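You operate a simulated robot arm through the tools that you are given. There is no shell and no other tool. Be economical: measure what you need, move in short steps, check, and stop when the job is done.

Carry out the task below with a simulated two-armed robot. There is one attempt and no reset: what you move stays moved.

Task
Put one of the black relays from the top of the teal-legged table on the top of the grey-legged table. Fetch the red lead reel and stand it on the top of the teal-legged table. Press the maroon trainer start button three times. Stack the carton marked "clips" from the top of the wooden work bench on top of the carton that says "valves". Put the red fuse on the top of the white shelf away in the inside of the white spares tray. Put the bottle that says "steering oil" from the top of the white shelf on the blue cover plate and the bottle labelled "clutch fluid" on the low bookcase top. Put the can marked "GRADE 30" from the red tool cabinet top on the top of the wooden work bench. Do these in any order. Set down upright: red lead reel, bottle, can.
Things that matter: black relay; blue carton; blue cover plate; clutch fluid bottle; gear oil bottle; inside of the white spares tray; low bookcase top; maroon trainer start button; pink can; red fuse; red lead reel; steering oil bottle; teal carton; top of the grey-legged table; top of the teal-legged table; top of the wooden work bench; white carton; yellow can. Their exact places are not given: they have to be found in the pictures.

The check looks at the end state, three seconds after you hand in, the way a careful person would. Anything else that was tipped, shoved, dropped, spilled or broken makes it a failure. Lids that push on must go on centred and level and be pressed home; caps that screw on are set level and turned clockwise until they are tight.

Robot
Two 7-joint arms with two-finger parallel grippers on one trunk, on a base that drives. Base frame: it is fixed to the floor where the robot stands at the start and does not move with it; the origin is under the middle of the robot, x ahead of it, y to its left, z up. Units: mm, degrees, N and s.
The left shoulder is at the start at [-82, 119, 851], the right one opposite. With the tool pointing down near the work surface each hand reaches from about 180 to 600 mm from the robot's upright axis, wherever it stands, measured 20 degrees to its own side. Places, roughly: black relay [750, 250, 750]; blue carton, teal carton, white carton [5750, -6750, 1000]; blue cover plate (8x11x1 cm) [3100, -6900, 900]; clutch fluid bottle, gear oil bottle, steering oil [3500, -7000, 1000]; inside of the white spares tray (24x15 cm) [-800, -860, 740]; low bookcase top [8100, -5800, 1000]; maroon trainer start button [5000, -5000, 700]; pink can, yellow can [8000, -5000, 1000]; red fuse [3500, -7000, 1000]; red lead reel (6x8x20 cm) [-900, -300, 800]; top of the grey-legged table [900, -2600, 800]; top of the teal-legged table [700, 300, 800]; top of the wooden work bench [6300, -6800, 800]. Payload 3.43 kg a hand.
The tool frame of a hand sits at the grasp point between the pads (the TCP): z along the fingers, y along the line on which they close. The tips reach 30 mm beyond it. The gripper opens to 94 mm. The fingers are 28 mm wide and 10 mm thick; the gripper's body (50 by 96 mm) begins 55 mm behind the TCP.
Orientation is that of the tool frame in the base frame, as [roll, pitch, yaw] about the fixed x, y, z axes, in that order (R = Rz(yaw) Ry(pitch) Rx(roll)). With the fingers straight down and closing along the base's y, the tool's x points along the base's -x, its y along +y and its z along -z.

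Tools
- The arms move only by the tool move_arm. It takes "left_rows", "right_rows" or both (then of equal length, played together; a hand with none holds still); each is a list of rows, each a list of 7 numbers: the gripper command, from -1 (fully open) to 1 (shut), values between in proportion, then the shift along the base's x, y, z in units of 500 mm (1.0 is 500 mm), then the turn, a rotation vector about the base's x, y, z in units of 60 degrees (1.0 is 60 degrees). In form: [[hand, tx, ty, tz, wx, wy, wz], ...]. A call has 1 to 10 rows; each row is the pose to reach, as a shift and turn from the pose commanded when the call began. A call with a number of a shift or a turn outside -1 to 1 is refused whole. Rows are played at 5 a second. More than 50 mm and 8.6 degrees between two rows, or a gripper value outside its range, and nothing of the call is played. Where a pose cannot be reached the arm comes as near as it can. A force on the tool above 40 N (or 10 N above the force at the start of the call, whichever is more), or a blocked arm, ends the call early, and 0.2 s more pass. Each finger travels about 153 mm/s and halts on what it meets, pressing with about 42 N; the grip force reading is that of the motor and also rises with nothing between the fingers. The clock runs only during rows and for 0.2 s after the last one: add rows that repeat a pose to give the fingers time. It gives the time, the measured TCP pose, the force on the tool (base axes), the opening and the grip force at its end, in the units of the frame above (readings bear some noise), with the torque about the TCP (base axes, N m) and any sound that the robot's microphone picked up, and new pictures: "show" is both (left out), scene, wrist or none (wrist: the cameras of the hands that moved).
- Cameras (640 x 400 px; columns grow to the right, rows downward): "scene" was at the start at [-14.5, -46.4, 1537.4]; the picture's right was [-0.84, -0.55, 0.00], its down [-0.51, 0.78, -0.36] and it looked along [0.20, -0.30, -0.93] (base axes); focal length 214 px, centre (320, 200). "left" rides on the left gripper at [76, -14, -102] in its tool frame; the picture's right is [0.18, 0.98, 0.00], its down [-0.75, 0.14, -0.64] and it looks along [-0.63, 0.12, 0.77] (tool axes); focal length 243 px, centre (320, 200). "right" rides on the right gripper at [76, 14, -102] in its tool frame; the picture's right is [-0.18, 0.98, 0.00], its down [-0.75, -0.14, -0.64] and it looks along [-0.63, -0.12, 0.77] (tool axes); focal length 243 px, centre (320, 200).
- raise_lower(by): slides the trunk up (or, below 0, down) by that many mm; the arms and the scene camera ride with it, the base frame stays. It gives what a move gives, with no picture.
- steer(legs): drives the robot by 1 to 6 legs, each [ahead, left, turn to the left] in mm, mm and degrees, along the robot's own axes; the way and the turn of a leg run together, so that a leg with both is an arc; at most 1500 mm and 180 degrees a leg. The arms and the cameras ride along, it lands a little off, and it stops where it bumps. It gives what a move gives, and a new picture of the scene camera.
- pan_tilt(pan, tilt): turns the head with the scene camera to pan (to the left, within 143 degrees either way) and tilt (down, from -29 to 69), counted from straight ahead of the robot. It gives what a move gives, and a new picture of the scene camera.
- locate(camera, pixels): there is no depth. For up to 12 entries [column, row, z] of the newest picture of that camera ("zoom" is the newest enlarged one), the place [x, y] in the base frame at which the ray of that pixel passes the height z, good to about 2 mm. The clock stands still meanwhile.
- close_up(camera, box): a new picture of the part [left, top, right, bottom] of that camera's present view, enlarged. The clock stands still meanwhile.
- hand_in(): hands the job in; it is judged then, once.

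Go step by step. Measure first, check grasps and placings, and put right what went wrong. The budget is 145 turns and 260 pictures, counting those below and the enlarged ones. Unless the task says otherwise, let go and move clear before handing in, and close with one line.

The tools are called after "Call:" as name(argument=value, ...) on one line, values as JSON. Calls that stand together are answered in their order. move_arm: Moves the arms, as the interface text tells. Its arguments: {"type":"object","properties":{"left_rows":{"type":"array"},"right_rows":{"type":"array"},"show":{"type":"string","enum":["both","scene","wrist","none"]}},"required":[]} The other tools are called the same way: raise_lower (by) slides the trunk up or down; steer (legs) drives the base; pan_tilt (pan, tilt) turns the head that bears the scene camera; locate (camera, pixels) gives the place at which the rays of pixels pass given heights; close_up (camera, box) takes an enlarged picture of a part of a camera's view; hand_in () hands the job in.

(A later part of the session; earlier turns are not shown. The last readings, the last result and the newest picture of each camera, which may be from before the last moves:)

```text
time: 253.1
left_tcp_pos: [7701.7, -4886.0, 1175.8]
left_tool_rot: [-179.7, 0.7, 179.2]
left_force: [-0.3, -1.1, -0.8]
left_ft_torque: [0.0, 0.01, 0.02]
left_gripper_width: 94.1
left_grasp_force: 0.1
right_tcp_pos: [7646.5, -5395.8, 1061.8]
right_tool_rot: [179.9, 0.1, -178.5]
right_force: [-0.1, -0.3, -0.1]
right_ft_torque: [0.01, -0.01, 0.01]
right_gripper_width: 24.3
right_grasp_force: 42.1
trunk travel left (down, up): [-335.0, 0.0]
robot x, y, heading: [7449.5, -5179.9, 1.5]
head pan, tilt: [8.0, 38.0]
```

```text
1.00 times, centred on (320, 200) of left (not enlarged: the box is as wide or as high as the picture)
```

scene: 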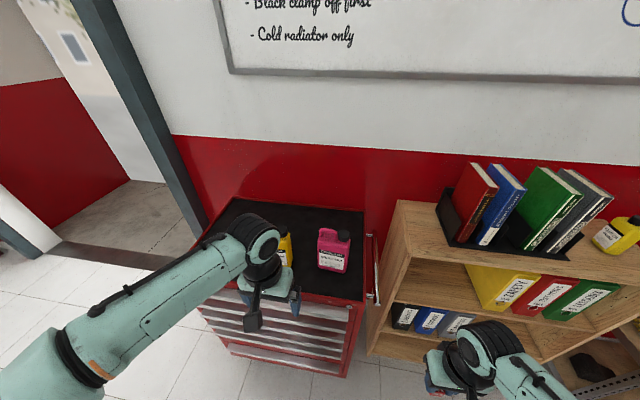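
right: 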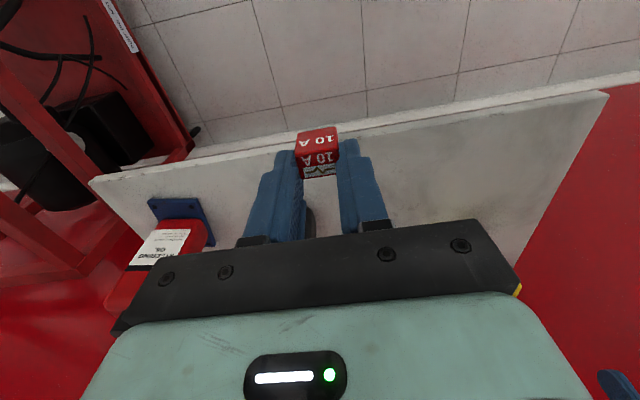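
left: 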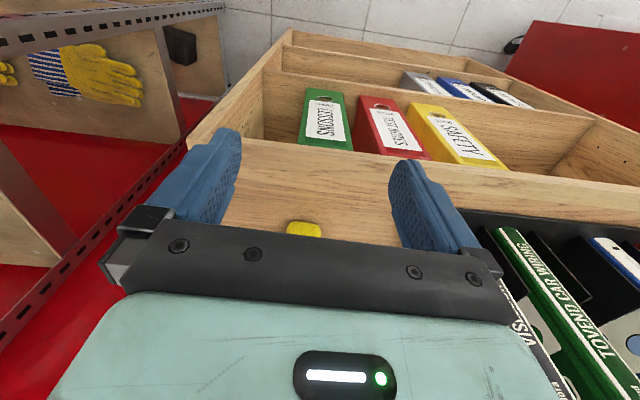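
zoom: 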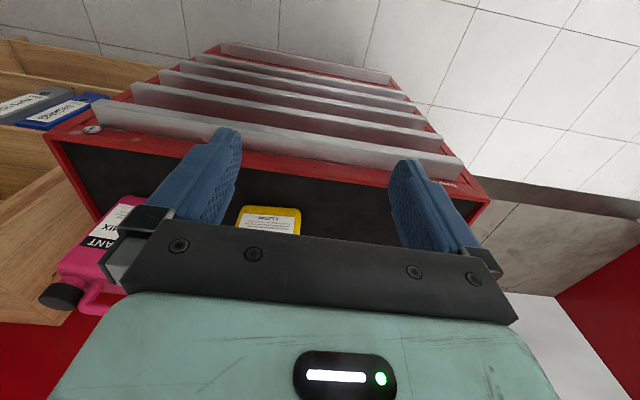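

I triangulate the can's base edge: left view (243,207)–(300,210) vs scene zoom (202,341)–(290,349).

Call:
locate(camera="zoom", pixels=[[243, 207, 960], [243, 207, 1000], [243, 207, 1040], [300, 210, 960], [300, 210, 1000], [300, 210, 1040]])

Call:
close_up(camera="scene", box=[200, 160, 400, 285])

Call:
locate(camera="zoom", pixels=[[202, 342, 960], [202, 342, 1000], [202, 342, 1040], [290, 349, 960], [290, 349, 1000], [290, 349, 1040], [125, 392, 1000], [520, 398, 1000], [262, 212, 1150], [186, 215, 1150], [240, 218, 1150], [262, 212, 1180]])

```text
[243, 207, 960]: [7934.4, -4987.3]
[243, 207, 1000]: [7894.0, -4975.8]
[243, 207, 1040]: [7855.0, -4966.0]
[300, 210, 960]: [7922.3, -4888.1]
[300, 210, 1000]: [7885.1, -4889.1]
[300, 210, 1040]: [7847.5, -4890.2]
```

```text
3.20 times, centred on (300, 222) of scene
```

zoom: 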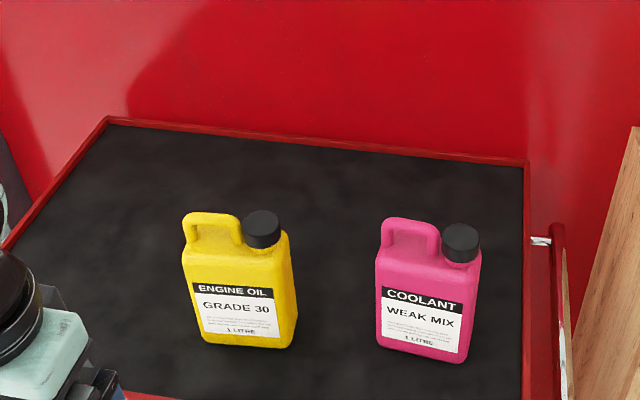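

```text
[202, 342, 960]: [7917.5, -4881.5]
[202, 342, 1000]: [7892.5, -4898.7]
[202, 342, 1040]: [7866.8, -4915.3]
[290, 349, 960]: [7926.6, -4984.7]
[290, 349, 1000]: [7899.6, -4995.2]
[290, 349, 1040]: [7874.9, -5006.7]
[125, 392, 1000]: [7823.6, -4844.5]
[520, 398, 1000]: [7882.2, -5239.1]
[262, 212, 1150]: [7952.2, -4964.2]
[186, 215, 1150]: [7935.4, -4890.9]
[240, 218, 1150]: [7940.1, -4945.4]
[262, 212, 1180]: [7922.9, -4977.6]
```

Cabinet top ≈ z 965; can front face (7926,−4985)–(7918,−4883), top ≈1150, centre ≈ (7952,−4938). I move the base a bit closer and start turning the left hand to close front-to-back.

Call:
steer(legs=[[65, 90, -1.4]])

Call:
move_arm(left_rows=[[-1, 0, 0, 0.03, 0, 0, -0.14], [-1, 0, 0, 0.06, 0, 0, -0.28], [-1, 0, 0, 0.08, 0, 0, -0.42], [-1, 0, 0, 0.08, 0, 0, -0.56], [-1, 0, 0, 0.08, 0, 0, -0.7], [-1, 0, 0, 0.08, 0, 0, -0.84], [-1, 0, 0, 0.08, 0, 0, -0.98]], show="both")

```text
time: 254.5
left_tcp_pos: [7773.3, -4803.1, 1175.6]
left_tool_rot: [-179.7, 0.6, 177.8]
left_force: [-0.4, -0.1, -1.1]
left_ft_torque: [-0.01, 0.01, 0.02]
left_gripper_width: 94.0
left_grasp_force: 0.1
right_tcp_pos: [7702.6, -5312.3, 1061.5]
right_tool_rot: [179.9, 0.1, 180.0]
right_force: [-0.5, 0.7, 0.1]
right_ft_torque: [0.0, 0.03, -0.03]
right_gripper_width: 24.0
right_grasp_force: 42.0
trunk travel left (down, up): [-335.0, 0.0]
robot x, y, heading: [7509.9, -5090.9, -0.4]
head pan, tilt: [8.0, 38.0]
```

scene: 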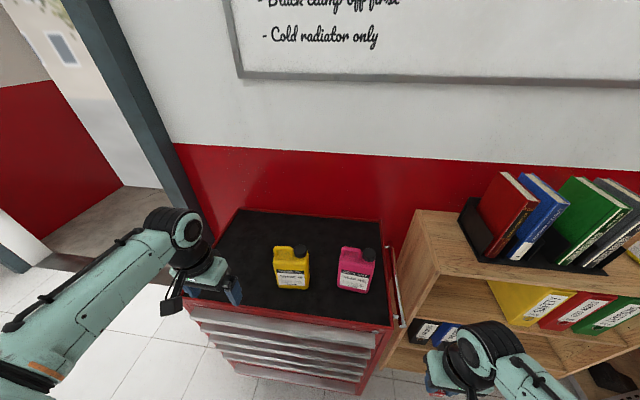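

```text
time: 256.1
left_tcp_pos: [7772.8, -4804.3, 1217.2]
left_tool_rot: [-179.6, 0.5, 118.6]
left_force: [-0.2, -0.5, 0.4]
left_ft_torque: [0.04, -0.01, 0.0]
left_gripper_width: 93.9
left_grasp_force: 0.0
right_tcp_pos: [7703.4, -5311.4, 1063.4]
right_tool_rot: [179.9, 0.1, 179.9]
right_force: [1.2, 0.1, -0.2]
right_ft_torque: [0.02, 0.0, 0.03]
right_gripper_width: 24.2
right_grasp_force: 41.9
trunk travel left (down, up): [-335.0, 0.0]
robot x, y, heading: [7513.3, -5089.1, 0.2]
head pan, tilt: [8.0, 38.0]
```

scene: 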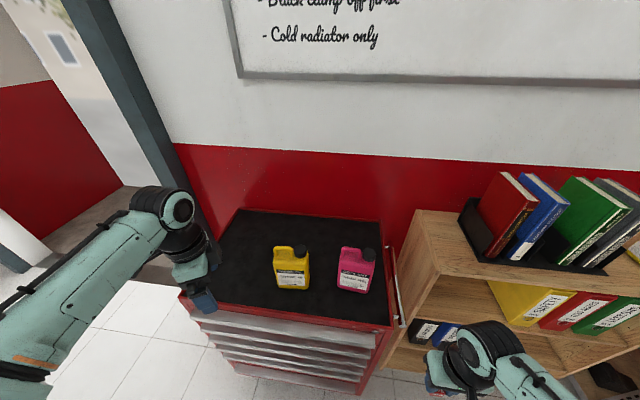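
left: 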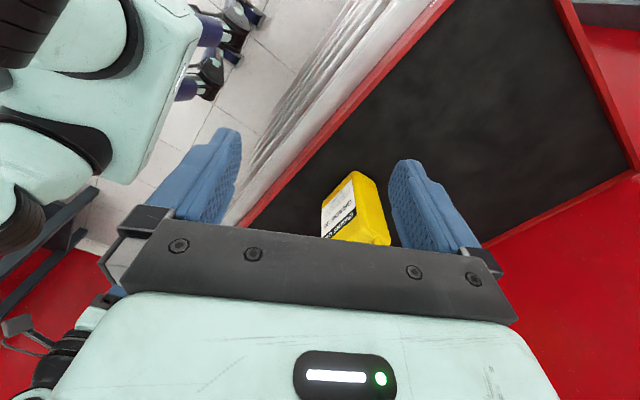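

I continue: rotate the last 23° and go over the can at z≈1205.

Call:
move_arm(left_rows=[[-1, 0.06, -0.05, 0, 0, 0, -0.1], [-1, 0.12, -0.1, 0, 0, 0, -0.2], [-1, 0.18, -0.15, 0, 0, 0, -0.3], [-1, 0.24, -0.2, -0.01, 0, 0, -0.383], [-1, 0.3, -0.24, -0.02, 0, 0, -0.383], [-1, 0.356, -0.272, -0.03, 0, 0, -0.383], [-1, 0.356, -0.272, -0.03, 0, 0, -0.383]], show="both")

Call:
close_up(camera="scene", box=[210, 210, 370, 310])

```text
time: 257.7
left_tcp_pos: [7950.3, -4938.6, 1200.2]
left_tool_rot: [-179.6, 0.7, 96.0]
left_force: [0.3, -0.3, -0.3]
left_ft_torque: [-0.02, 0.01, -0.03]
left_gripper_width: 93.9
left_grasp_force: 0.1
right_tcp_pos: [7702.8, -5311.6, 1062.2]
right_tool_rot: [179.9, 0.0, 180.0]
right_force: [0.5, -0.1, -0.8]
right_ft_torque: [0.0, 0.01, -0.01]
right_gripper_width: 24.3
right_grasp_force: 42.2
trunk travel left (down, up): [-335.0, 0.0]
robot x, y, heading: [7513.3, -5089.2, 0.1]
head pan, tilt: [8.0, 38.0]
```

scene: 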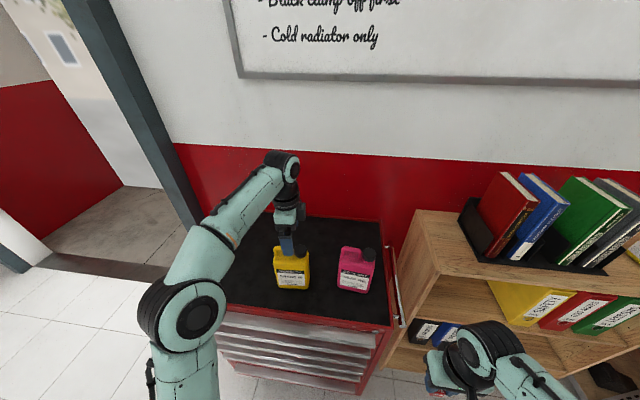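
left: 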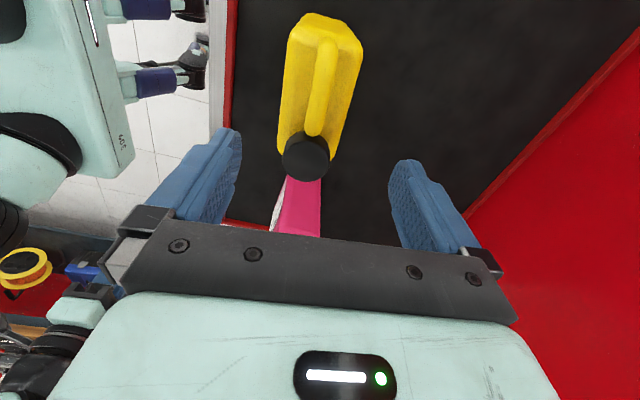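

```text
4.00 times, centred on (290, 260) of scene
```

zoom: 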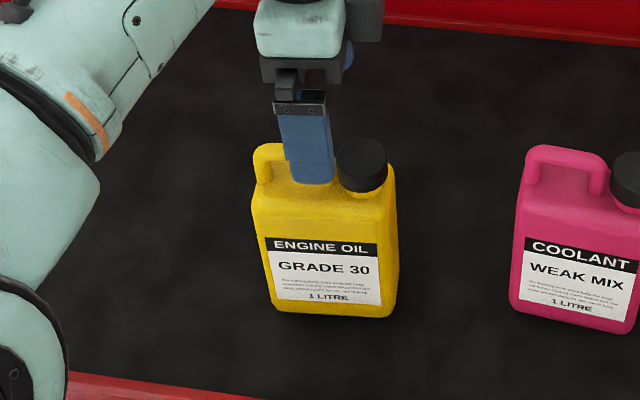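

I locate the can's cap (305,158), handle bar (327,75) and body edges in the left view.

Call:
locate(camera="left", pixels=[[305, 160, 1150], [305, 160, 1130], [328, 42, 1140], [318, 130, 1140], [287, 75, 1090], [358, 85, 1090], [280, 130, 1100], [348, 130, 1100]])

Call:
locate(camera="scene", pixels=[[300, 247, 1150], [300, 247, 1130], [300, 247, 1110]])

```text
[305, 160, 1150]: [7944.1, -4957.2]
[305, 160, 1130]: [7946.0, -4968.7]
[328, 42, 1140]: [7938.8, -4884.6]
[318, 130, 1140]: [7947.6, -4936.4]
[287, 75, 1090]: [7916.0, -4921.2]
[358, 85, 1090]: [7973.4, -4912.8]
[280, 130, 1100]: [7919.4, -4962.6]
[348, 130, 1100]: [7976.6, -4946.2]
```

```text
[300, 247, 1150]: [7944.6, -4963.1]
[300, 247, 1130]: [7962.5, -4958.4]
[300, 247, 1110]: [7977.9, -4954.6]
```

Cap top ≈1146, body depth ≈58 about x 7946. I lower to z 1101 and close.

Call:
move_arm(left_rows=[[-1, -0.008, 0.006, -0.07, 0, 0, 0], [-1, -0.008, 0.006, -0.14, 0, 0, 0], [-1, -0.008, 0.006, -0.198, 0, 0, 0], [-1, -0.008, 0.006, -0.198, 0, 0, 0], [1, -0.008, 0.006, -0.198, 0, 0, 0], [1, -0.008, 0.006, -0.198, 0, 0, 0], [1, -0.008, 0.006, -0.198, 0, 0, 0]], show="wrist")

Call:
close_up(camera="scene", box=[210, 210, 370, 310])

```text
time: 259.3
left_tcp_pos: [7947.4, -4938.3, 1100.0]
left_tool_rot: [-179.7, 0.6, 96.0]
left_force: [-0.3, -0.3, 1.0]
left_ft_torque: [-0.02, -0.16, -0.2]
left_gripper_width: 60.8
left_grasp_force: 41.6
right_tcp_pos: [7703.1, -5311.7, 1061.7]
right_tool_rot: [179.9, 0.1, -180.0]
right_force: [0.6, -0.3, 0.3]
right_ft_torque: [0.02, 0.01, 0.02]
right_gripper_width: 23.9
right_grasp_force: 42.2
trunk travel left (down, up): [-335.0, 0.0]
robot x, y, heading: [7513.7, -5090.4, 0.0]
head pan, tilt: [8.0, 38.0]
```

left: 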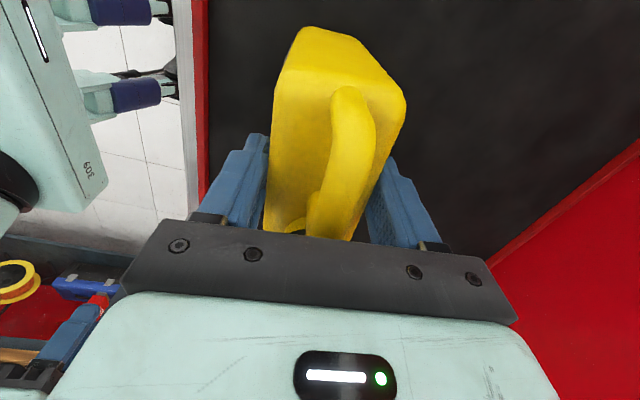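

```text
4.00 times, centred on (290, 260) of scene
```

zoom: 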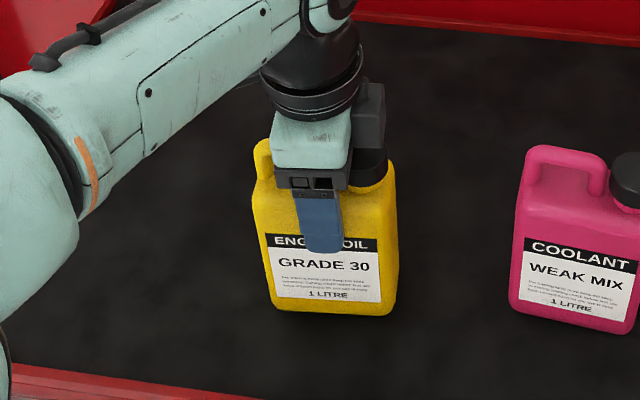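

The can is gripped (60.8 mm). I lift 60 mm and pull it back toward the robot.

Call:
move_arm(left_rows=[[1, 0, 0, 0.06, 0, 0, 0], [1, 0, 0, 0.12, 0, 0, 0], [1, -0.08, 0, 0.13, 0, 0, 0], [1, -0.17, 0, 0.13, 0, 0, 0], [1, -0.26, 0, 0.13, 0, 0, 0], [1, -0.35, 0, 0.13, 0, 0, 0], [1, -0.4, 0, 0.13, 0, 0, 0]], show="none")

Call:
steer(legs=[[-550, 0, 0], [0, 0, -90]])

Call:
pan_tilt(pan=0, tilt=30)

```text
time: 260.9
left_tcp_pos: [7746.2, -4939.5, 1167.7]
left_tool_rot: [-179.7, 0.6, 95.9]
left_force: [-0.5, 0.1, -10.3]
left_ft_torque: [-0.03, -0.04, 0.01]
left_gripper_width: 60.8
left_grasp_force: 42.6
right_tcp_pos: [7703.1, -5311.3, 1061.8]
right_tool_rot: [179.8, 0.1, -179.9]
right_force: [0.0, 0.5, -0.1]
right_ft_torque: [-0.01, 0.0, -0.03]
right_gripper_width: 24.4
right_grasp_force: 41.6
trunk travel left (down, up): [-335.0, 0.0]
robot x, y, heading: [7511.1, -5089.9, -0.2]
head pan, tilt: [8.0, 38.0]
```

```text
time: 268.0
left_tcp_pos: [7101.6, -5328.0, 1166.1]
left_tool_rot: [-179.6, 0.6, 4.8]
left_force: [-0.2, -0.5, -9.2]
left_ft_torque: [-0.02, 0.05, -0.01]
left_gripper_width: 60.6
left_grasp_force: 42.1
right_tcp_pos: [6731.1, -5275.9, 1063.8]
right_tool_rot: [179.9, 0.1, 88.9]
right_force: [-0.6, 0.5, -0.5]
right_ft_torque: [0.01, 0.0, 0.03]
right_gripper_width: 24.3
right_grasp_force: 41.7
trunk travel left (down, up): [-335.0, 0.0]
robot x, y, heading: [6954.3, -5088.9, -91.2]
head pan, tilt: [8.0, 38.0]
```

scene: 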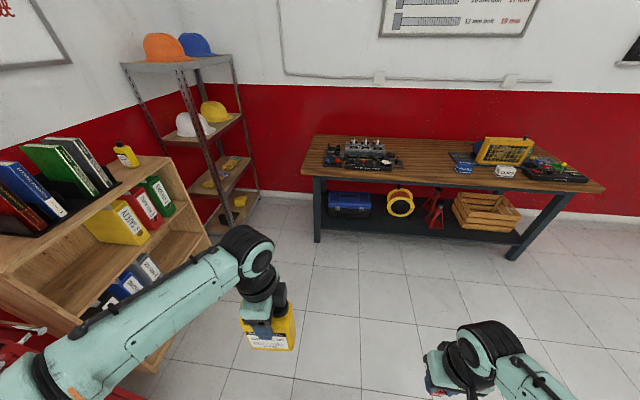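

```text
time: 268.7
left_tcp_pos: [7101.9, -5326.9, 1165.5]
left_tool_rot: [-179.6, 0.6, 4.7]
left_force: [1.2, 0.1, -9.3]
left_ft_torque: [-0.03, 0.0, -0.02]
left_gripper_width: 60.3
left_grasp_force: 42.1
right_tcp_pos: [6731.1, -5275.4, 1062.5]
right_tool_rot: [179.8, 0.1, 88.9]
right_force: [0.1, 0.5, -1.1]
right_ft_torque: [0.02, -0.05, 0.02]
right_gripper_width: 24.3
right_grasp_force: 41.7
trunk travel left (down, up): [-335.0, 0.0]
robot x, y, heading: [6956.9, -5088.3, -91.1]
head pan, tilt: [0.0, 30.0]
```

scene: 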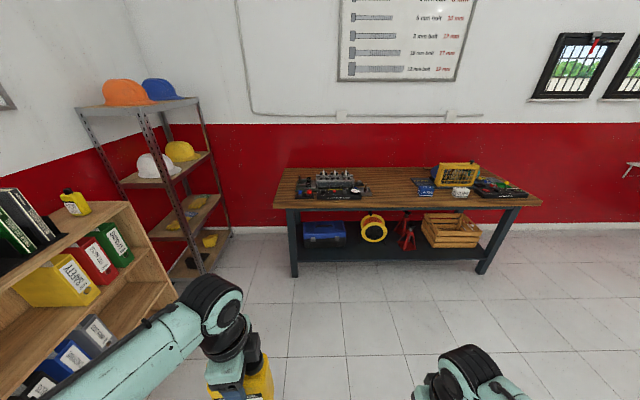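

The bench is ahead with a free middle between the valve gear and the cartons (scene (392,193)). I locate points and drive up.

Call:
locate(camera="scene", pixels=[[285, 208, 800], [542, 205, 800], [392, 195, 800], [425, 193, 800], [460, 195, 800], [340, 197, 800], [370, 195, 800], [293, 277, 0]])

Call:
steer(legs=[[800, -450, 1.1]])

Call:
close_up(camera="scene", box=[200, 130, 520, 330])

```text
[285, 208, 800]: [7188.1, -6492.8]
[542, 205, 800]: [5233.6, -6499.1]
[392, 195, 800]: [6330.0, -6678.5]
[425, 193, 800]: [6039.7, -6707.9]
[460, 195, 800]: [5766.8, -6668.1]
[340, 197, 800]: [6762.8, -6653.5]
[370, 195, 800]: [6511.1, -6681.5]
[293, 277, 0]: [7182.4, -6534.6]
```

```text
time: 273.5
left_tcp_pos: [6661.2, -6122.4, 1166.5]
left_tool_rot: [-179.5, 0.5, 7.3]
left_force: [0.7, -0.3, -9.5]
left_ft_torque: [-0.03, 0.08, 0.01]
left_gripper_width: 60.4
left_grasp_force: 42.4
right_tcp_pos: [6288.6, -6085.9, 1061.9]
right_tool_rot: [179.9, 0.0, 91.3]
right_force: [-0.1, 0.3, 0.7]
right_ft_torque: [-0.01, 0.02, 0.0]
right_gripper_width: 24.4
right_grasp_force: 42.2
trunk travel left (down, up): [-335.0, 0.0]
robot x, y, heading: [6501.2, -5888.9, -88.8]
head pan, tilt: [0.0, 30.0]
```

scene: 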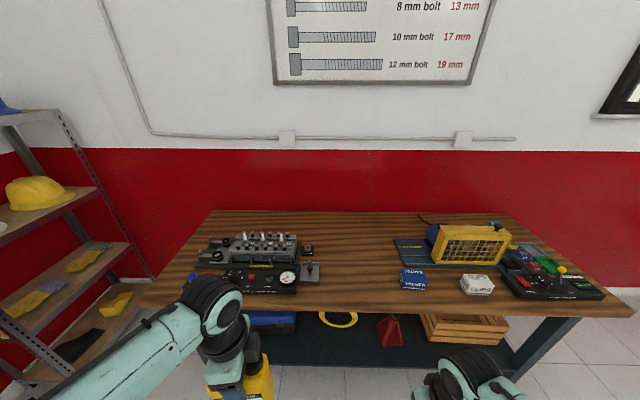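

```text
2.00 times, centred on (360, 230) of scene
```

zoom: 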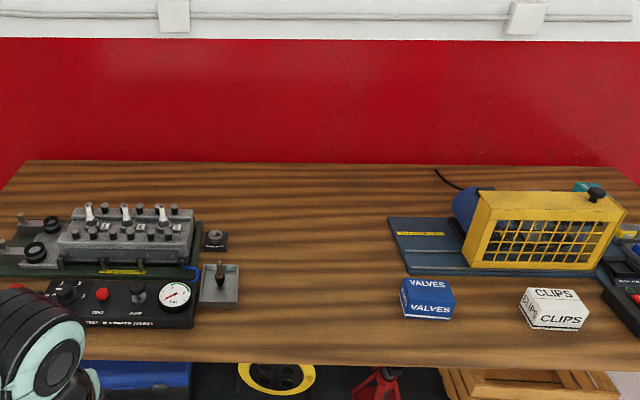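

The middle of the bench near zoom (320,290) is free. I locate it, the cartons and the front edge.

Call:
locate(camera="zoom", pixels=[[320, 290, 800], [320, 360, 800], [403, 311, 800], [446, 320, 800], [527, 327, 800], [582, 332, 800], [240, 300, 800], [390, 260, 800], [320, 290, 840], [320, 360, 840]])

Call:
close_up(camera="right", box=[0, 0, 640, 400])

```text
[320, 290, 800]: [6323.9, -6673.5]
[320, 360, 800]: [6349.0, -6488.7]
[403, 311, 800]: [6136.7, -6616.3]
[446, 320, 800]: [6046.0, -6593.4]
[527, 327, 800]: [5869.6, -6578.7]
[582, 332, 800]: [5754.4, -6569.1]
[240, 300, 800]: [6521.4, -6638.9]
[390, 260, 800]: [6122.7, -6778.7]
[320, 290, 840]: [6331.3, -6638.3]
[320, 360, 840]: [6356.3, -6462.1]
```

```text
1.00 times, centred on (320, 200) of right (not enlarged: the box is as wide or as high as the picture)
```

zoom: 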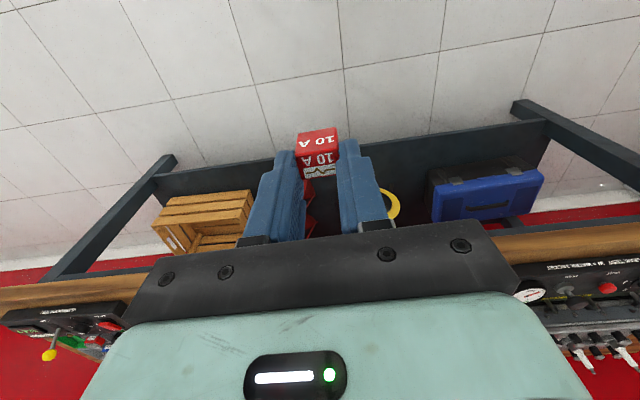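

Bench top ≈ z 800, front y≈−6490. I drive so the left hand comes over the free middle.

Call:
steer(legs=[[310, -310, -1.2]])

Call:
move_arm(left_rows=[[1, 0, -0.08, -0.05, 0, 0, 0], [1, 0, -0.16, -0.1, 0, 0, 0], [1, 0, -0.24, -0.15, 0, 0, 0], [1, 0, -0.32, -0.2, 0, 0, 0], [1, 0, -0.39, -0.25, 0, 0, 0], [1, 0, -0.4, -0.33, 0, 0, 0], [1, 0, -0.4, -0.4, 0, 0, 0], [1, 0, -0.4, -0.4, 0, 0, 0]], show="both")

```text
time: 276.8
left_tcp_pos: [6354.2, -6437.1, 1166.7]
left_tool_rot: [-179.6, 0.6, 5.6]
left_force: [-0.2, -0.2, -9.4]
left_ft_torque: [0.0, -0.01, 0.02]
left_gripper_width: 60.4
left_grasp_force: 41.6
right_tcp_pos: [5981.0, -6390.9, 1061.9]
right_tool_rot: [180.0, 0.1, 89.7]
right_force: [0.5, -0.8, -0.1]
right_ft_torque: [0.02, 0.04, 0.0]
right_gripper_width: 24.5
right_grasp_force: 41.9
trunk travel left (down, up): [-335.0, 0.0]
robot x, y, heading: [6202.8, -6201.9, -90.3]
head pan, tilt: [0.0, 30.0]
```

scene: 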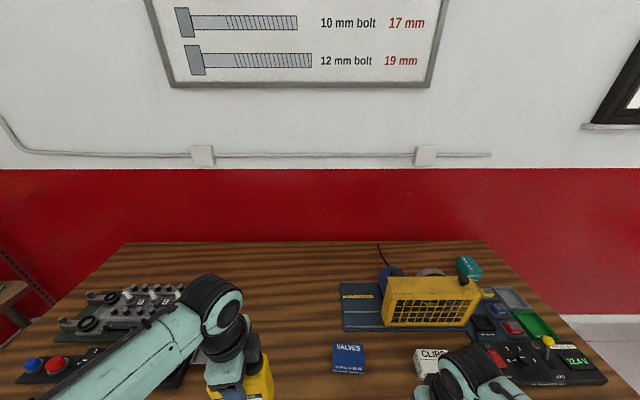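

```text
time: 278.3
left_tcp_pos: [6357.1, -6640.3, 988.2]
left_tool_rot: [179.8, 0.8, 5.5]
left_force: [2.8, 7.5, 9.3]
left_ft_torque: [0.38, 0.56, -0.24]
left_gripper_width: 60.5
left_grasp_force: 42.2
right_tcp_pos: [5981.9, -6391.1, 1063.6]
right_tool_rot: [179.9, 0.1, 89.8]
right_force: [-0.2, 0.3, 0.0]
right_ft_torque: [-0.01, 0.0, -0.03]
right_gripper_width: 24.5
right_grasp_force: 42.0
trunk travel left (down, up): [-335.0, 0.0]
robot x, y, heading: [6201.9, -6199.8, -90.6]
head pan, tilt: [0.0, 30.0]
stopped in row 7 (left hand): the force on the tool passed its limit at 52 N (the readings are from after the stop); the commanded pose is now the measured one
```

scene: 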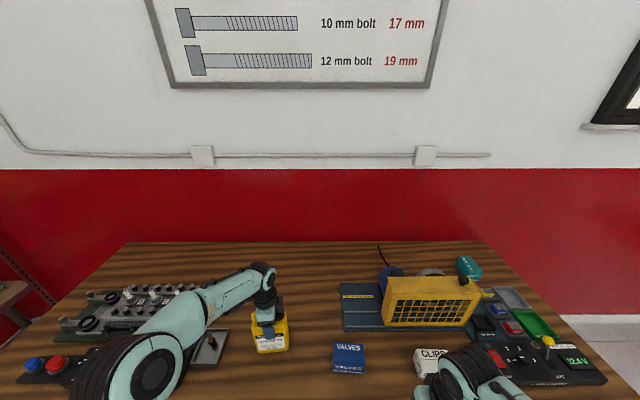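
left: 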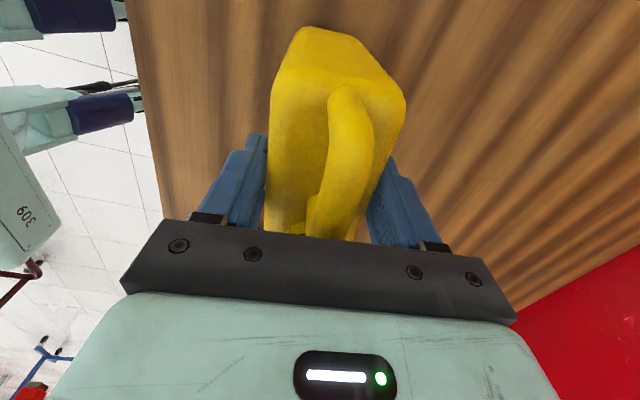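

Contact occurred at TCP z 988 — earlier than expected. I look closely at what the can rests on.

Call:
close_up(camera="scene", box=[190, 270, 390, 395])

Call:
locate(camera="zoom", pixels=[[217, 258, 850], [305, 252, 850], [217, 258, 800], [305, 252, 800]])

```text
3.20 times, centred on (290, 332) of scene
```

zoom: 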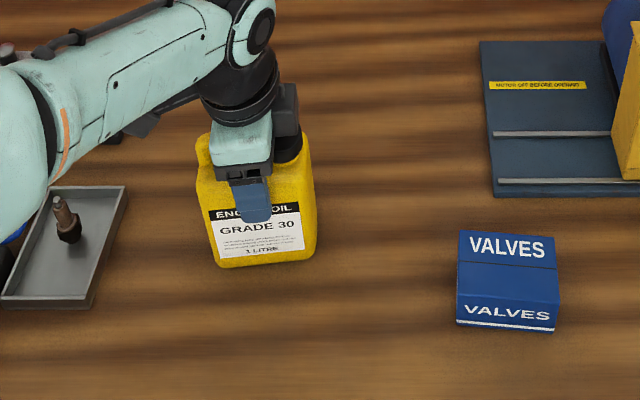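

```text
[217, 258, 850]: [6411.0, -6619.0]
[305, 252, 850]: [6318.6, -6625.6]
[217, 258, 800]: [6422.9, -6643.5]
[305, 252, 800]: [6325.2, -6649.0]
```

The can stands on bare wood (bench top ≈ z 855). I ease off, open, and rise.

Call:
move_arm(left_rows=[[1, 0, 0, 0.002, 0, 0, 0], [-1, 0, 0, 0.002, 0, 0, 0], [-1, 0, 0, 0.002, 0, 0, 0], [-1, 0, 0, 0.002, 0, 0, 0], [-1, 0, 0, 0.09, 0, 0, 0], [-1, 0, 0, 0.18, 0, 0, 0], [-1, 0, 0, 0.27, 0, 0, 0], [-1, -0.02, 0.08, 0.28, 0, 0, 0], [-1, -0.04, 0.16, 0.28, 0, 0, 0]], show="none")

Call:
steer(legs=[[0, -260, 0.6]])

Call:
pan_tilt(pan=0, tilt=50)

Call:
close_up(camera="scene", box=[180, 180, 420, 330])

```text
time: 280.3
left_tcp_pos: [6334.2, -6559.6, 1125.7]
left_tool_rot: [179.8, 0.7, 5.5]
left_force: [0.7, 1.0, -0.1]
left_ft_torque: [-0.03, 0.01, 0.01]
left_gripper_width: 94.1
left_grasp_force: 0.1
right_tcp_pos: [5981.4, -6390.5, 1061.3]
right_tool_rot: [179.8, 0.1, 89.7]
right_force: [-0.6, 0.3, -0.5]
right_ft_torque: [-0.03, -0.01, -0.01]
right_gripper_width: 24.4
right_grasp_force: 41.9
trunk travel left (down, up): [-335.0, 0.0]
robot x, y, heading: [6204.3, -6199.9, -90.4]
head pan, tilt: [0.0, 30.0]
```

```text
time: 283.3
left_tcp_pos: [6073.9, -6560.1, 1127.4]
left_tool_rot: [180.0, 0.7, 6.1]
left_force: [-0.3, 0.1, 0.3]
left_ft_torque: [-0.03, -0.01, -0.01]
left_gripper_width: 94.0
left_grasp_force: 0.1
right_tcp_pos: [5718.5, -6392.7, 1062.7]
right_tool_rot: [179.9, 0.1, 90.2]
right_force: [-0.3, -0.3, -0.1]
right_ft_torque: [0.03, -0.02, -0.01]
right_gripper_width: 24.4
right_grasp_force: 42.4
trunk travel left (down, up): [-335.0, 0.0]
robot x, y, heading: [5937.2, -6200.2, -89.9]
head pan, tilt: [0.0, 30.0]
```

scene: 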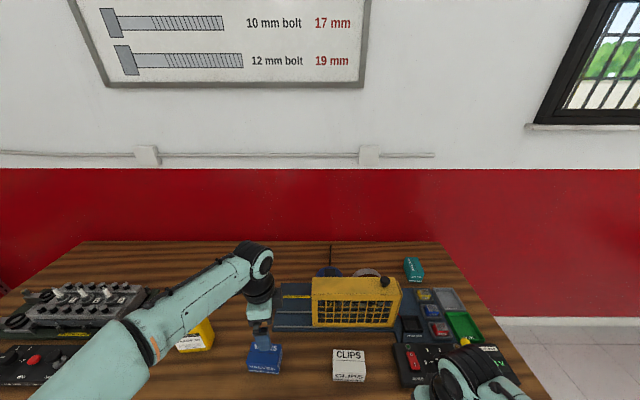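

```text
time: 284.1
left_tcp_pos: [6072.7, -6559.5, 1125.9]
left_tool_rot: [179.8, 0.7, 6.1]
left_force: [0.5, 0.4, 0.4]
left_ft_torque: [-0.04, 0.0, -0.02]
left_gripper_width: 93.8
left_grasp_force: 0.1
right_tcp_pos: [5718.0, -6393.0, 1062.7]
right_tool_rot: [179.9, 0.0, 90.2]
right_force: [0.2, -0.9, -0.7]
right_ft_torque: [-0.02, -0.01, -0.03]
right_gripper_width: 24.1
right_grasp_force: 41.7
trunk travel left (down, up): [-335.0, 0.0]
robot x, y, heading: [5940.6, -6200.1, -90.0]
head pan, tilt: [0.0, 50.0]
```

scene: 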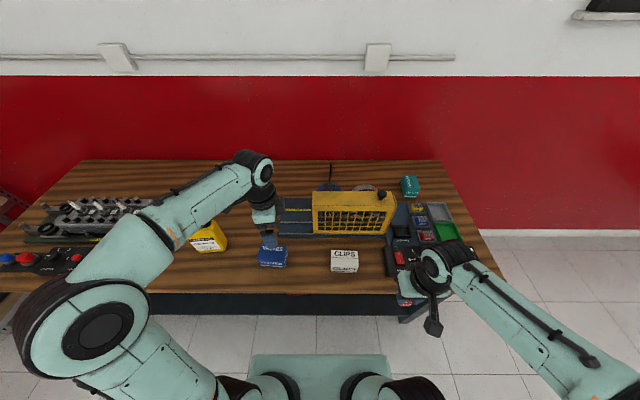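

```text
2.67 times, centred on (300, 255) of scene
```

zoom: 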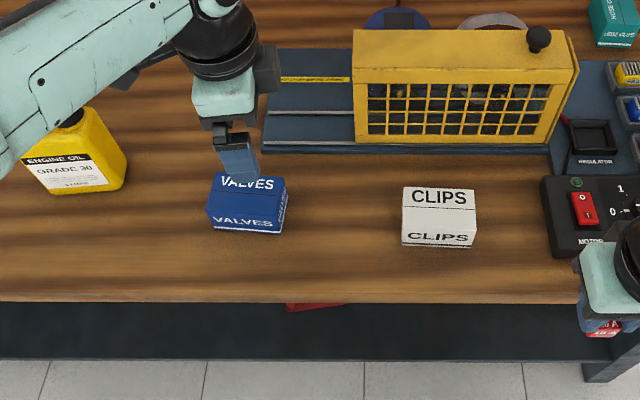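

I locate both cartons with the bench at z 855.

Call:
locate(camera="zoom", pixels=[[403, 245, 855], [471, 249, 855], [404, 230, 885], [475, 233, 885], [405, 188, 905], [473, 191, 905], [405, 188, 890], [473, 191, 890], [211, 230, 855], [280, 234, 855], [217, 174, 890], [285, 178, 890]])

Call:
close_up(camera="scene", box=[230, 230, 390, 290])

```text
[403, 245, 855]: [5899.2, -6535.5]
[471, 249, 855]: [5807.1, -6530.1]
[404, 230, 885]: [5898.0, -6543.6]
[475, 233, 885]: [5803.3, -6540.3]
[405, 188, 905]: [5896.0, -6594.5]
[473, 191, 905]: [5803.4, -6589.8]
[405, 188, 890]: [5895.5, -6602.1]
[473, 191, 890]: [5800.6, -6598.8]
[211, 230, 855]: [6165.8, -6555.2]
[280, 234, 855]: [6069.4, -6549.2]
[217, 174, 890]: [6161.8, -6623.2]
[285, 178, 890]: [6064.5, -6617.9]
```

```text
4.00 times, centred on (310, 260) of scene
```

zoom: 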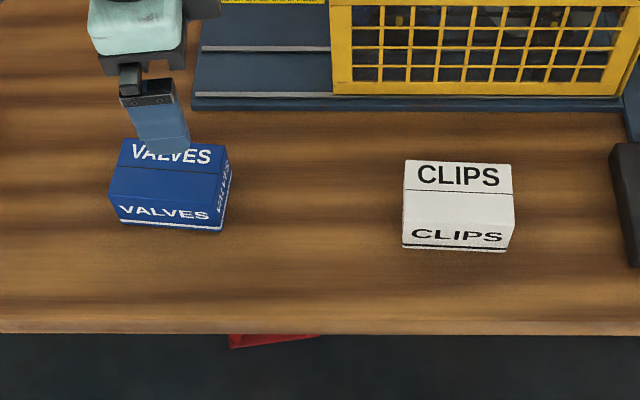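

Cartons are ≈93×60×48 mm: CLIPS centre (5851,−6565), VALVES centre (6116,−6583), yaw −3°. I shift right 150 and bring the left hand over CLIPS.

Call:
steer(legs=[[0, -150, 0]])

Call:
move_arm(left_rows=[[-1, -0.05, 0, -0.05, 0, 0, -0.08], [-1, -0.1, -0.005, -0.12, 0, 0, -0.153], [-1, -0.144, -0.01, -0.19, 0, 0, -0.153], [-1, -0.144, -0.01, -0.28, 0, 0, -0.153], [-1, -0.144, -0.01, -0.32, 0, 0, -0.153], [-1, -0.144, -0.01, -0.32, 0, 0, -0.153]], show="both")

Call:
close_up(camera="scene", box=[220, 210, 380, 310])

```text
time: 286.1
left_tcp_pos: [5922.6, -6561.0, 1125.8]
left_tool_rot: [179.9, 0.6, 6.2]
left_force: [0.4, -0.2, 0.3]
left_ft_torque: [0.01, 0.01, 0.01]
left_gripper_width: 94.0
left_grasp_force: 0.1
right_tcp_pos: [5568.4, -6393.7, 1062.0]
right_tool_rot: [179.9, 0.0, 90.3]
right_force: [-0.6, -0.5, 0.2]
right_ft_torque: [0.0, 0.02, 0.0]
right_gripper_width: 24.6
right_grasp_force: 42.0
trunk travel left (down, up): [-335.0, 0.0]
robot x, y, heading: [5787.1, -6201.1, -89.6]
head pan, tilt: [0.0, 50.0]
```

scene: 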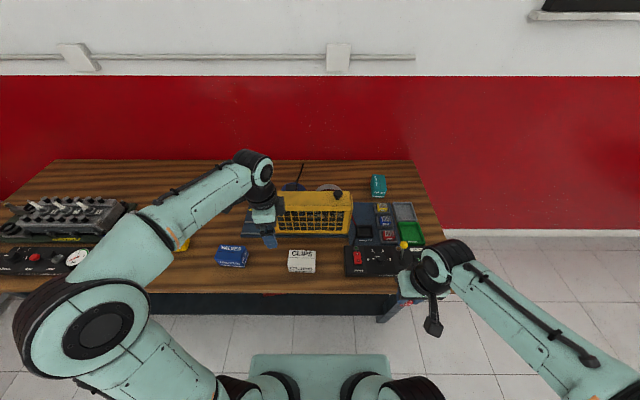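

```text
time: 287.5
left_tcp_pos: [5848.8, -6567.6, 965.4]
left_tool_rot: [179.9, 0.7, -3.0]
left_force: [0.1, -0.2, 0.3]
left_ft_torque: [0.01, 0.0, -0.02]
left_gripper_width: 94.3
left_grasp_force: 0.0
right_tcp_pos: [5568.4, -6393.5, 1062.8]
right_tool_rot: [180.0, 0.1, 90.4]
right_force: [-0.2, -0.1, -0.1]
right_ft_torque: [0.01, 0.0, 0.02]
right_gripper_width: 24.2
right_grasp_force: 42.2
trunk travel left (down, up): [-335.0, 0.0]
robot x, y, heading: [5790.0, -6202.4, -90.0]
head pan, tilt: [0.0, 50.0]
```

scene: 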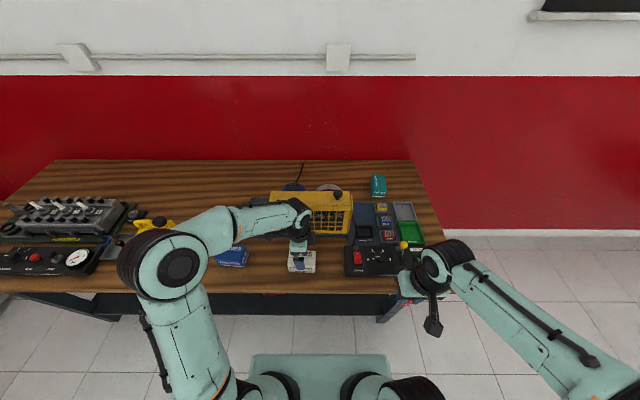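
left: 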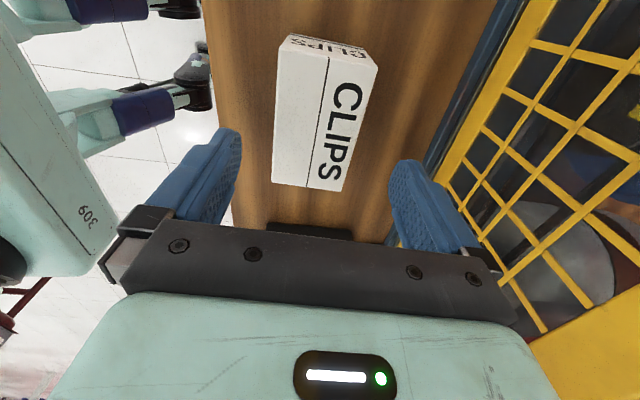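

```text
4.00 times, centred on (300, 260) of scene
```

zoom: 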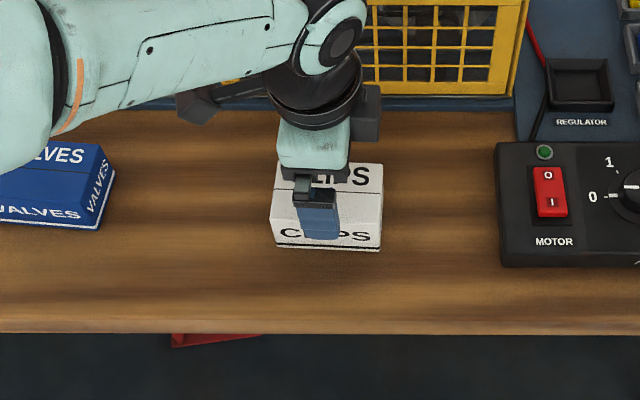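

I check the carton's top corners in the left wrist view.

Call:
locate(camera="left", pixels=[[284, 52, 903], [377, 67, 903], [344, 190, 903], [276, 184, 903], [284, 52, 890], [276, 184, 890], [377, 67, 890]])

```text
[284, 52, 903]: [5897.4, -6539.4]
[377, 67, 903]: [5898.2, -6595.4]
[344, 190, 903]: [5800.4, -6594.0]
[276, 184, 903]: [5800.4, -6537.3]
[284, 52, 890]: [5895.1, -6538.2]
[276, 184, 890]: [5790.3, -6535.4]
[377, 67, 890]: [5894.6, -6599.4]
```

The carton (5800–5898 × −6538…−6595) is centred under the hand. I lower to z 893, grip and lift.

Call:
move_arm(left_rows=[[-1, 0, 0, -0.08, 0, 0, 0.02], [-1, 0, 0, -0.142, 0, 0, 0.02], [-1, 0, 0, -0.142, 0, 0, 0.02], [1, 0, 0, -0.142, 0, 0, 0.02], [1, 0, 0, -0.142, 0, 0, 0.02], [1, 0, 0, -0.142, 0, 0, 0.02], [1, 0, 0, -0.06, 0, 0, 0.02], [1, 0, 0, 0.02, 0, 0, 0.02], [1, 0, 0, 0.04, 0, 0, 0.02]], show="wrist")

Call:
close_up(camera="scene", box=[180, 210, 340, 310])

```text
time: 289.5
left_tcp_pos: [5849.6, -6568.1, 986.7]
left_tool_rot: [-180.0, 0.7, -1.8]
left_force: [0.1, -0.2, -3.3]
left_ft_torque: [-0.01, 0.04, -0.02]
left_gripper_width: 62.1
left_grasp_force: 41.9
right_tcp_pos: [5566.4, -6394.6, 1062.5]
right_tool_rot: [179.9, 0.0, 90.3]
right_force: [0.1, 0.0, -0.4]
right_ft_torque: [0.02, 0.01, -0.03]
right_gripper_width: 24.1
right_grasp_force: 41.7
trunk travel left (down, up): [-335.0, 0.0]
robot x, y, heading: [5789.5, -6201.4, -90.0]
head pan, tilt: [0.0, 50.0]
```

left: 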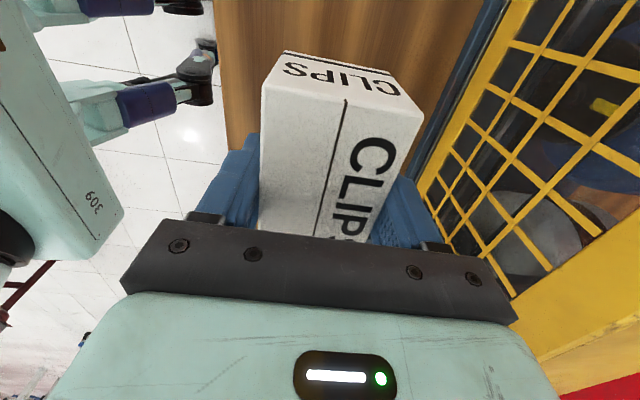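

```text
4.00 times, centred on (260, 260) of scene
```

zoom: 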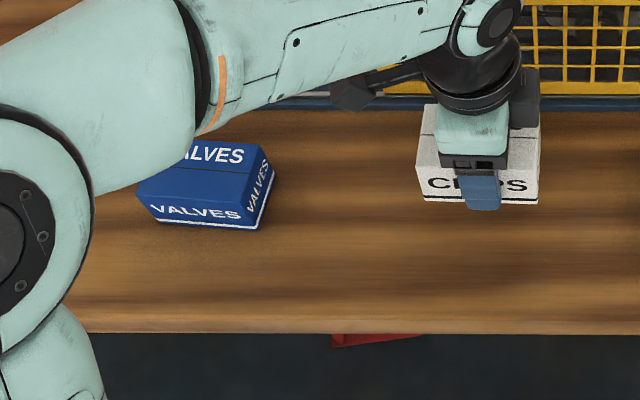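

CLIPS is held. I re-measure VALVES from this view to centre the stack.

Call:
locate(camera="zoom", pixels=[[155, 221, 855], [260, 230, 855], [275, 180, 855], [137, 192, 903], [250, 203, 903], [262, 145, 903], [275, 172, 860]])

```text
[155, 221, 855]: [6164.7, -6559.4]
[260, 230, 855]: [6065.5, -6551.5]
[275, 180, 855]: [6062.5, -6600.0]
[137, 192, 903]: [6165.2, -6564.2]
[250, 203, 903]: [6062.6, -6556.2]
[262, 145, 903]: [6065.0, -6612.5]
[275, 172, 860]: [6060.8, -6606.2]
```

VALVES: centre ≈ (6115,−6585), yaw −4.4°. I carry CLIPS over it at z ~1000.

Call:
move_arm(left_rows=[[1, 0.09, -0.006, 0.03, 0, 0, -0.01], [1, 0.18, -0.012, 0.03, 0, 0, -0.02], [1, 0.27, -0.018, 0.03, 0, 0, -0.03], [1, 0.36, -0.024, 0.03, 0, 0, -0.043], [1, 0.45, -0.03, 0.03, 0, 0, -0.043], [1, 0.532, -0.036, 0.03, 0, 0, -0.043], [1, 0.532, -0.036, -0.02, 0, 0, -0.043], [1, 0.532, -0.036, -0.05, 0, 0, -0.043], [1, 0.532, -0.036, -0.05, 0, 0, -0.043]], show="both")

Call:
close_up(camera="scene", box=[170, 210, 290, 285])

```text
time: 291.5
left_tcp_pos: [6117.1, -6584.0, 961.7]
left_tool_rot: [-180.0, 0.8, -4.5]
left_force: [-0.2, -0.4, -2.9]
left_ft_torque: [0.0, 0.01, 0.02]
left_gripper_width: 62.0
left_grasp_force: 41.7
right_tcp_pos: [5566.8, -6394.0, 1062.4]
right_tool_rot: [180.0, 0.1, 90.2]
right_force: [-0.2, 0.9, 0.6]
right_ft_torque: [0.01, 0.03, 0.01]
right_gripper_width: 24.4
right_grasp_force: 42.0
trunk travel left (down, up): [-335.0, 0.0]
robot x, y, heading: [5787.7, -6203.3, -89.8]
head pan, tilt: [0.0, 50.0]
```

scene: 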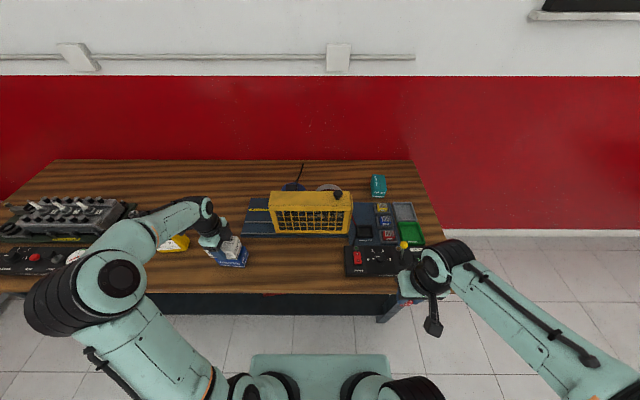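
left: 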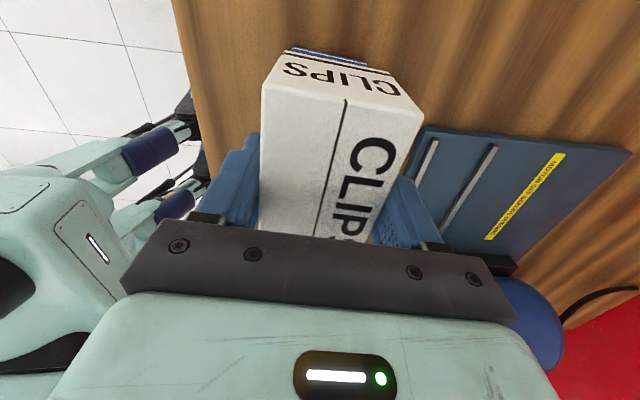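

```text
5.33 times, centred on (230, 248) of scene
```

zoom: 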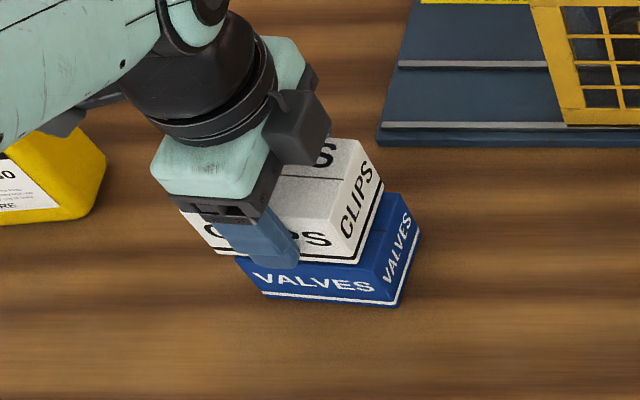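

I compare the corners: CLIPS bottom (z≈924) against VALVES base (z 855).

Call:
locate(camera="zoom", pixels=[[357, 264, 924], [383, 184, 924], [216, 253, 924], [398, 306, 855], [420, 236, 855], [266, 296, 855]])

```text
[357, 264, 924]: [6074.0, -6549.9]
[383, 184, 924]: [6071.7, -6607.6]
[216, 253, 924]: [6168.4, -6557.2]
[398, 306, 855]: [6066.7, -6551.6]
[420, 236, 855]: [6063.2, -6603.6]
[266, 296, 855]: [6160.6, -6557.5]
```

CLIPS sits about 6 mm too far in +x; I correct and lower to contact.

Call:
move_arm(left_rows=[[1, -0.012, 0, -0.01, 0, 0, 0], [1, -0.012, 0, -0.02, 0, 0, 0], [1, -0.012, 0, -0.028, 0, 0, 0], [1, -0.012, 0, -0.034, 0, 0, 0], [1, -0.012, 0, -0.04, 0, 0, 0], [1, -0.012, 0, -0.045, 0, 0, 0], [1, -0.012, 0, -0.05, 0, 0, 0]], show="none")

Call:
close_up(camera="scene", box=[170, 210, 290, 285])

```text
time: 292.2
left_tcp_pos: [6110.3, -6585.1, 956.8]
left_tool_rot: [179.2, 0.4, -4.2]
left_force: [-1.3, 7.0, 18.4]
left_ft_torque: [0.65, 0.19, -0.02]
left_gripper_width: 62.4
left_grasp_force: 41.7
right_tcp_pos: [5566.7, -6391.6, 1062.0]
right_tool_rot: [180.0, 0.2, 90.3]
right_force: [0.5, 0.3, -0.4]
right_ft_torque: [0.01, -0.01, 0.01]
right_gripper_width: 24.2
right_grasp_force: 42.3
trunk travel left (down, up): [-335.0, 0.0]
robot x, y, heading: [5784.8, -6203.1, -89.6]
head pan, tilt: [0.0, 50.0]
stopped in row 3 (left hand): the force on the tool passed its limit at 45 N (the readings are from after the stop); the commanded pose is now the measured one
```

```text
5.33 times, centred on (230, 248) of scene
```

zoom: 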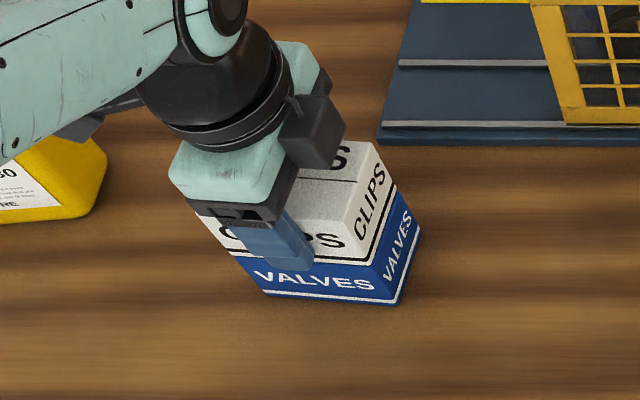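

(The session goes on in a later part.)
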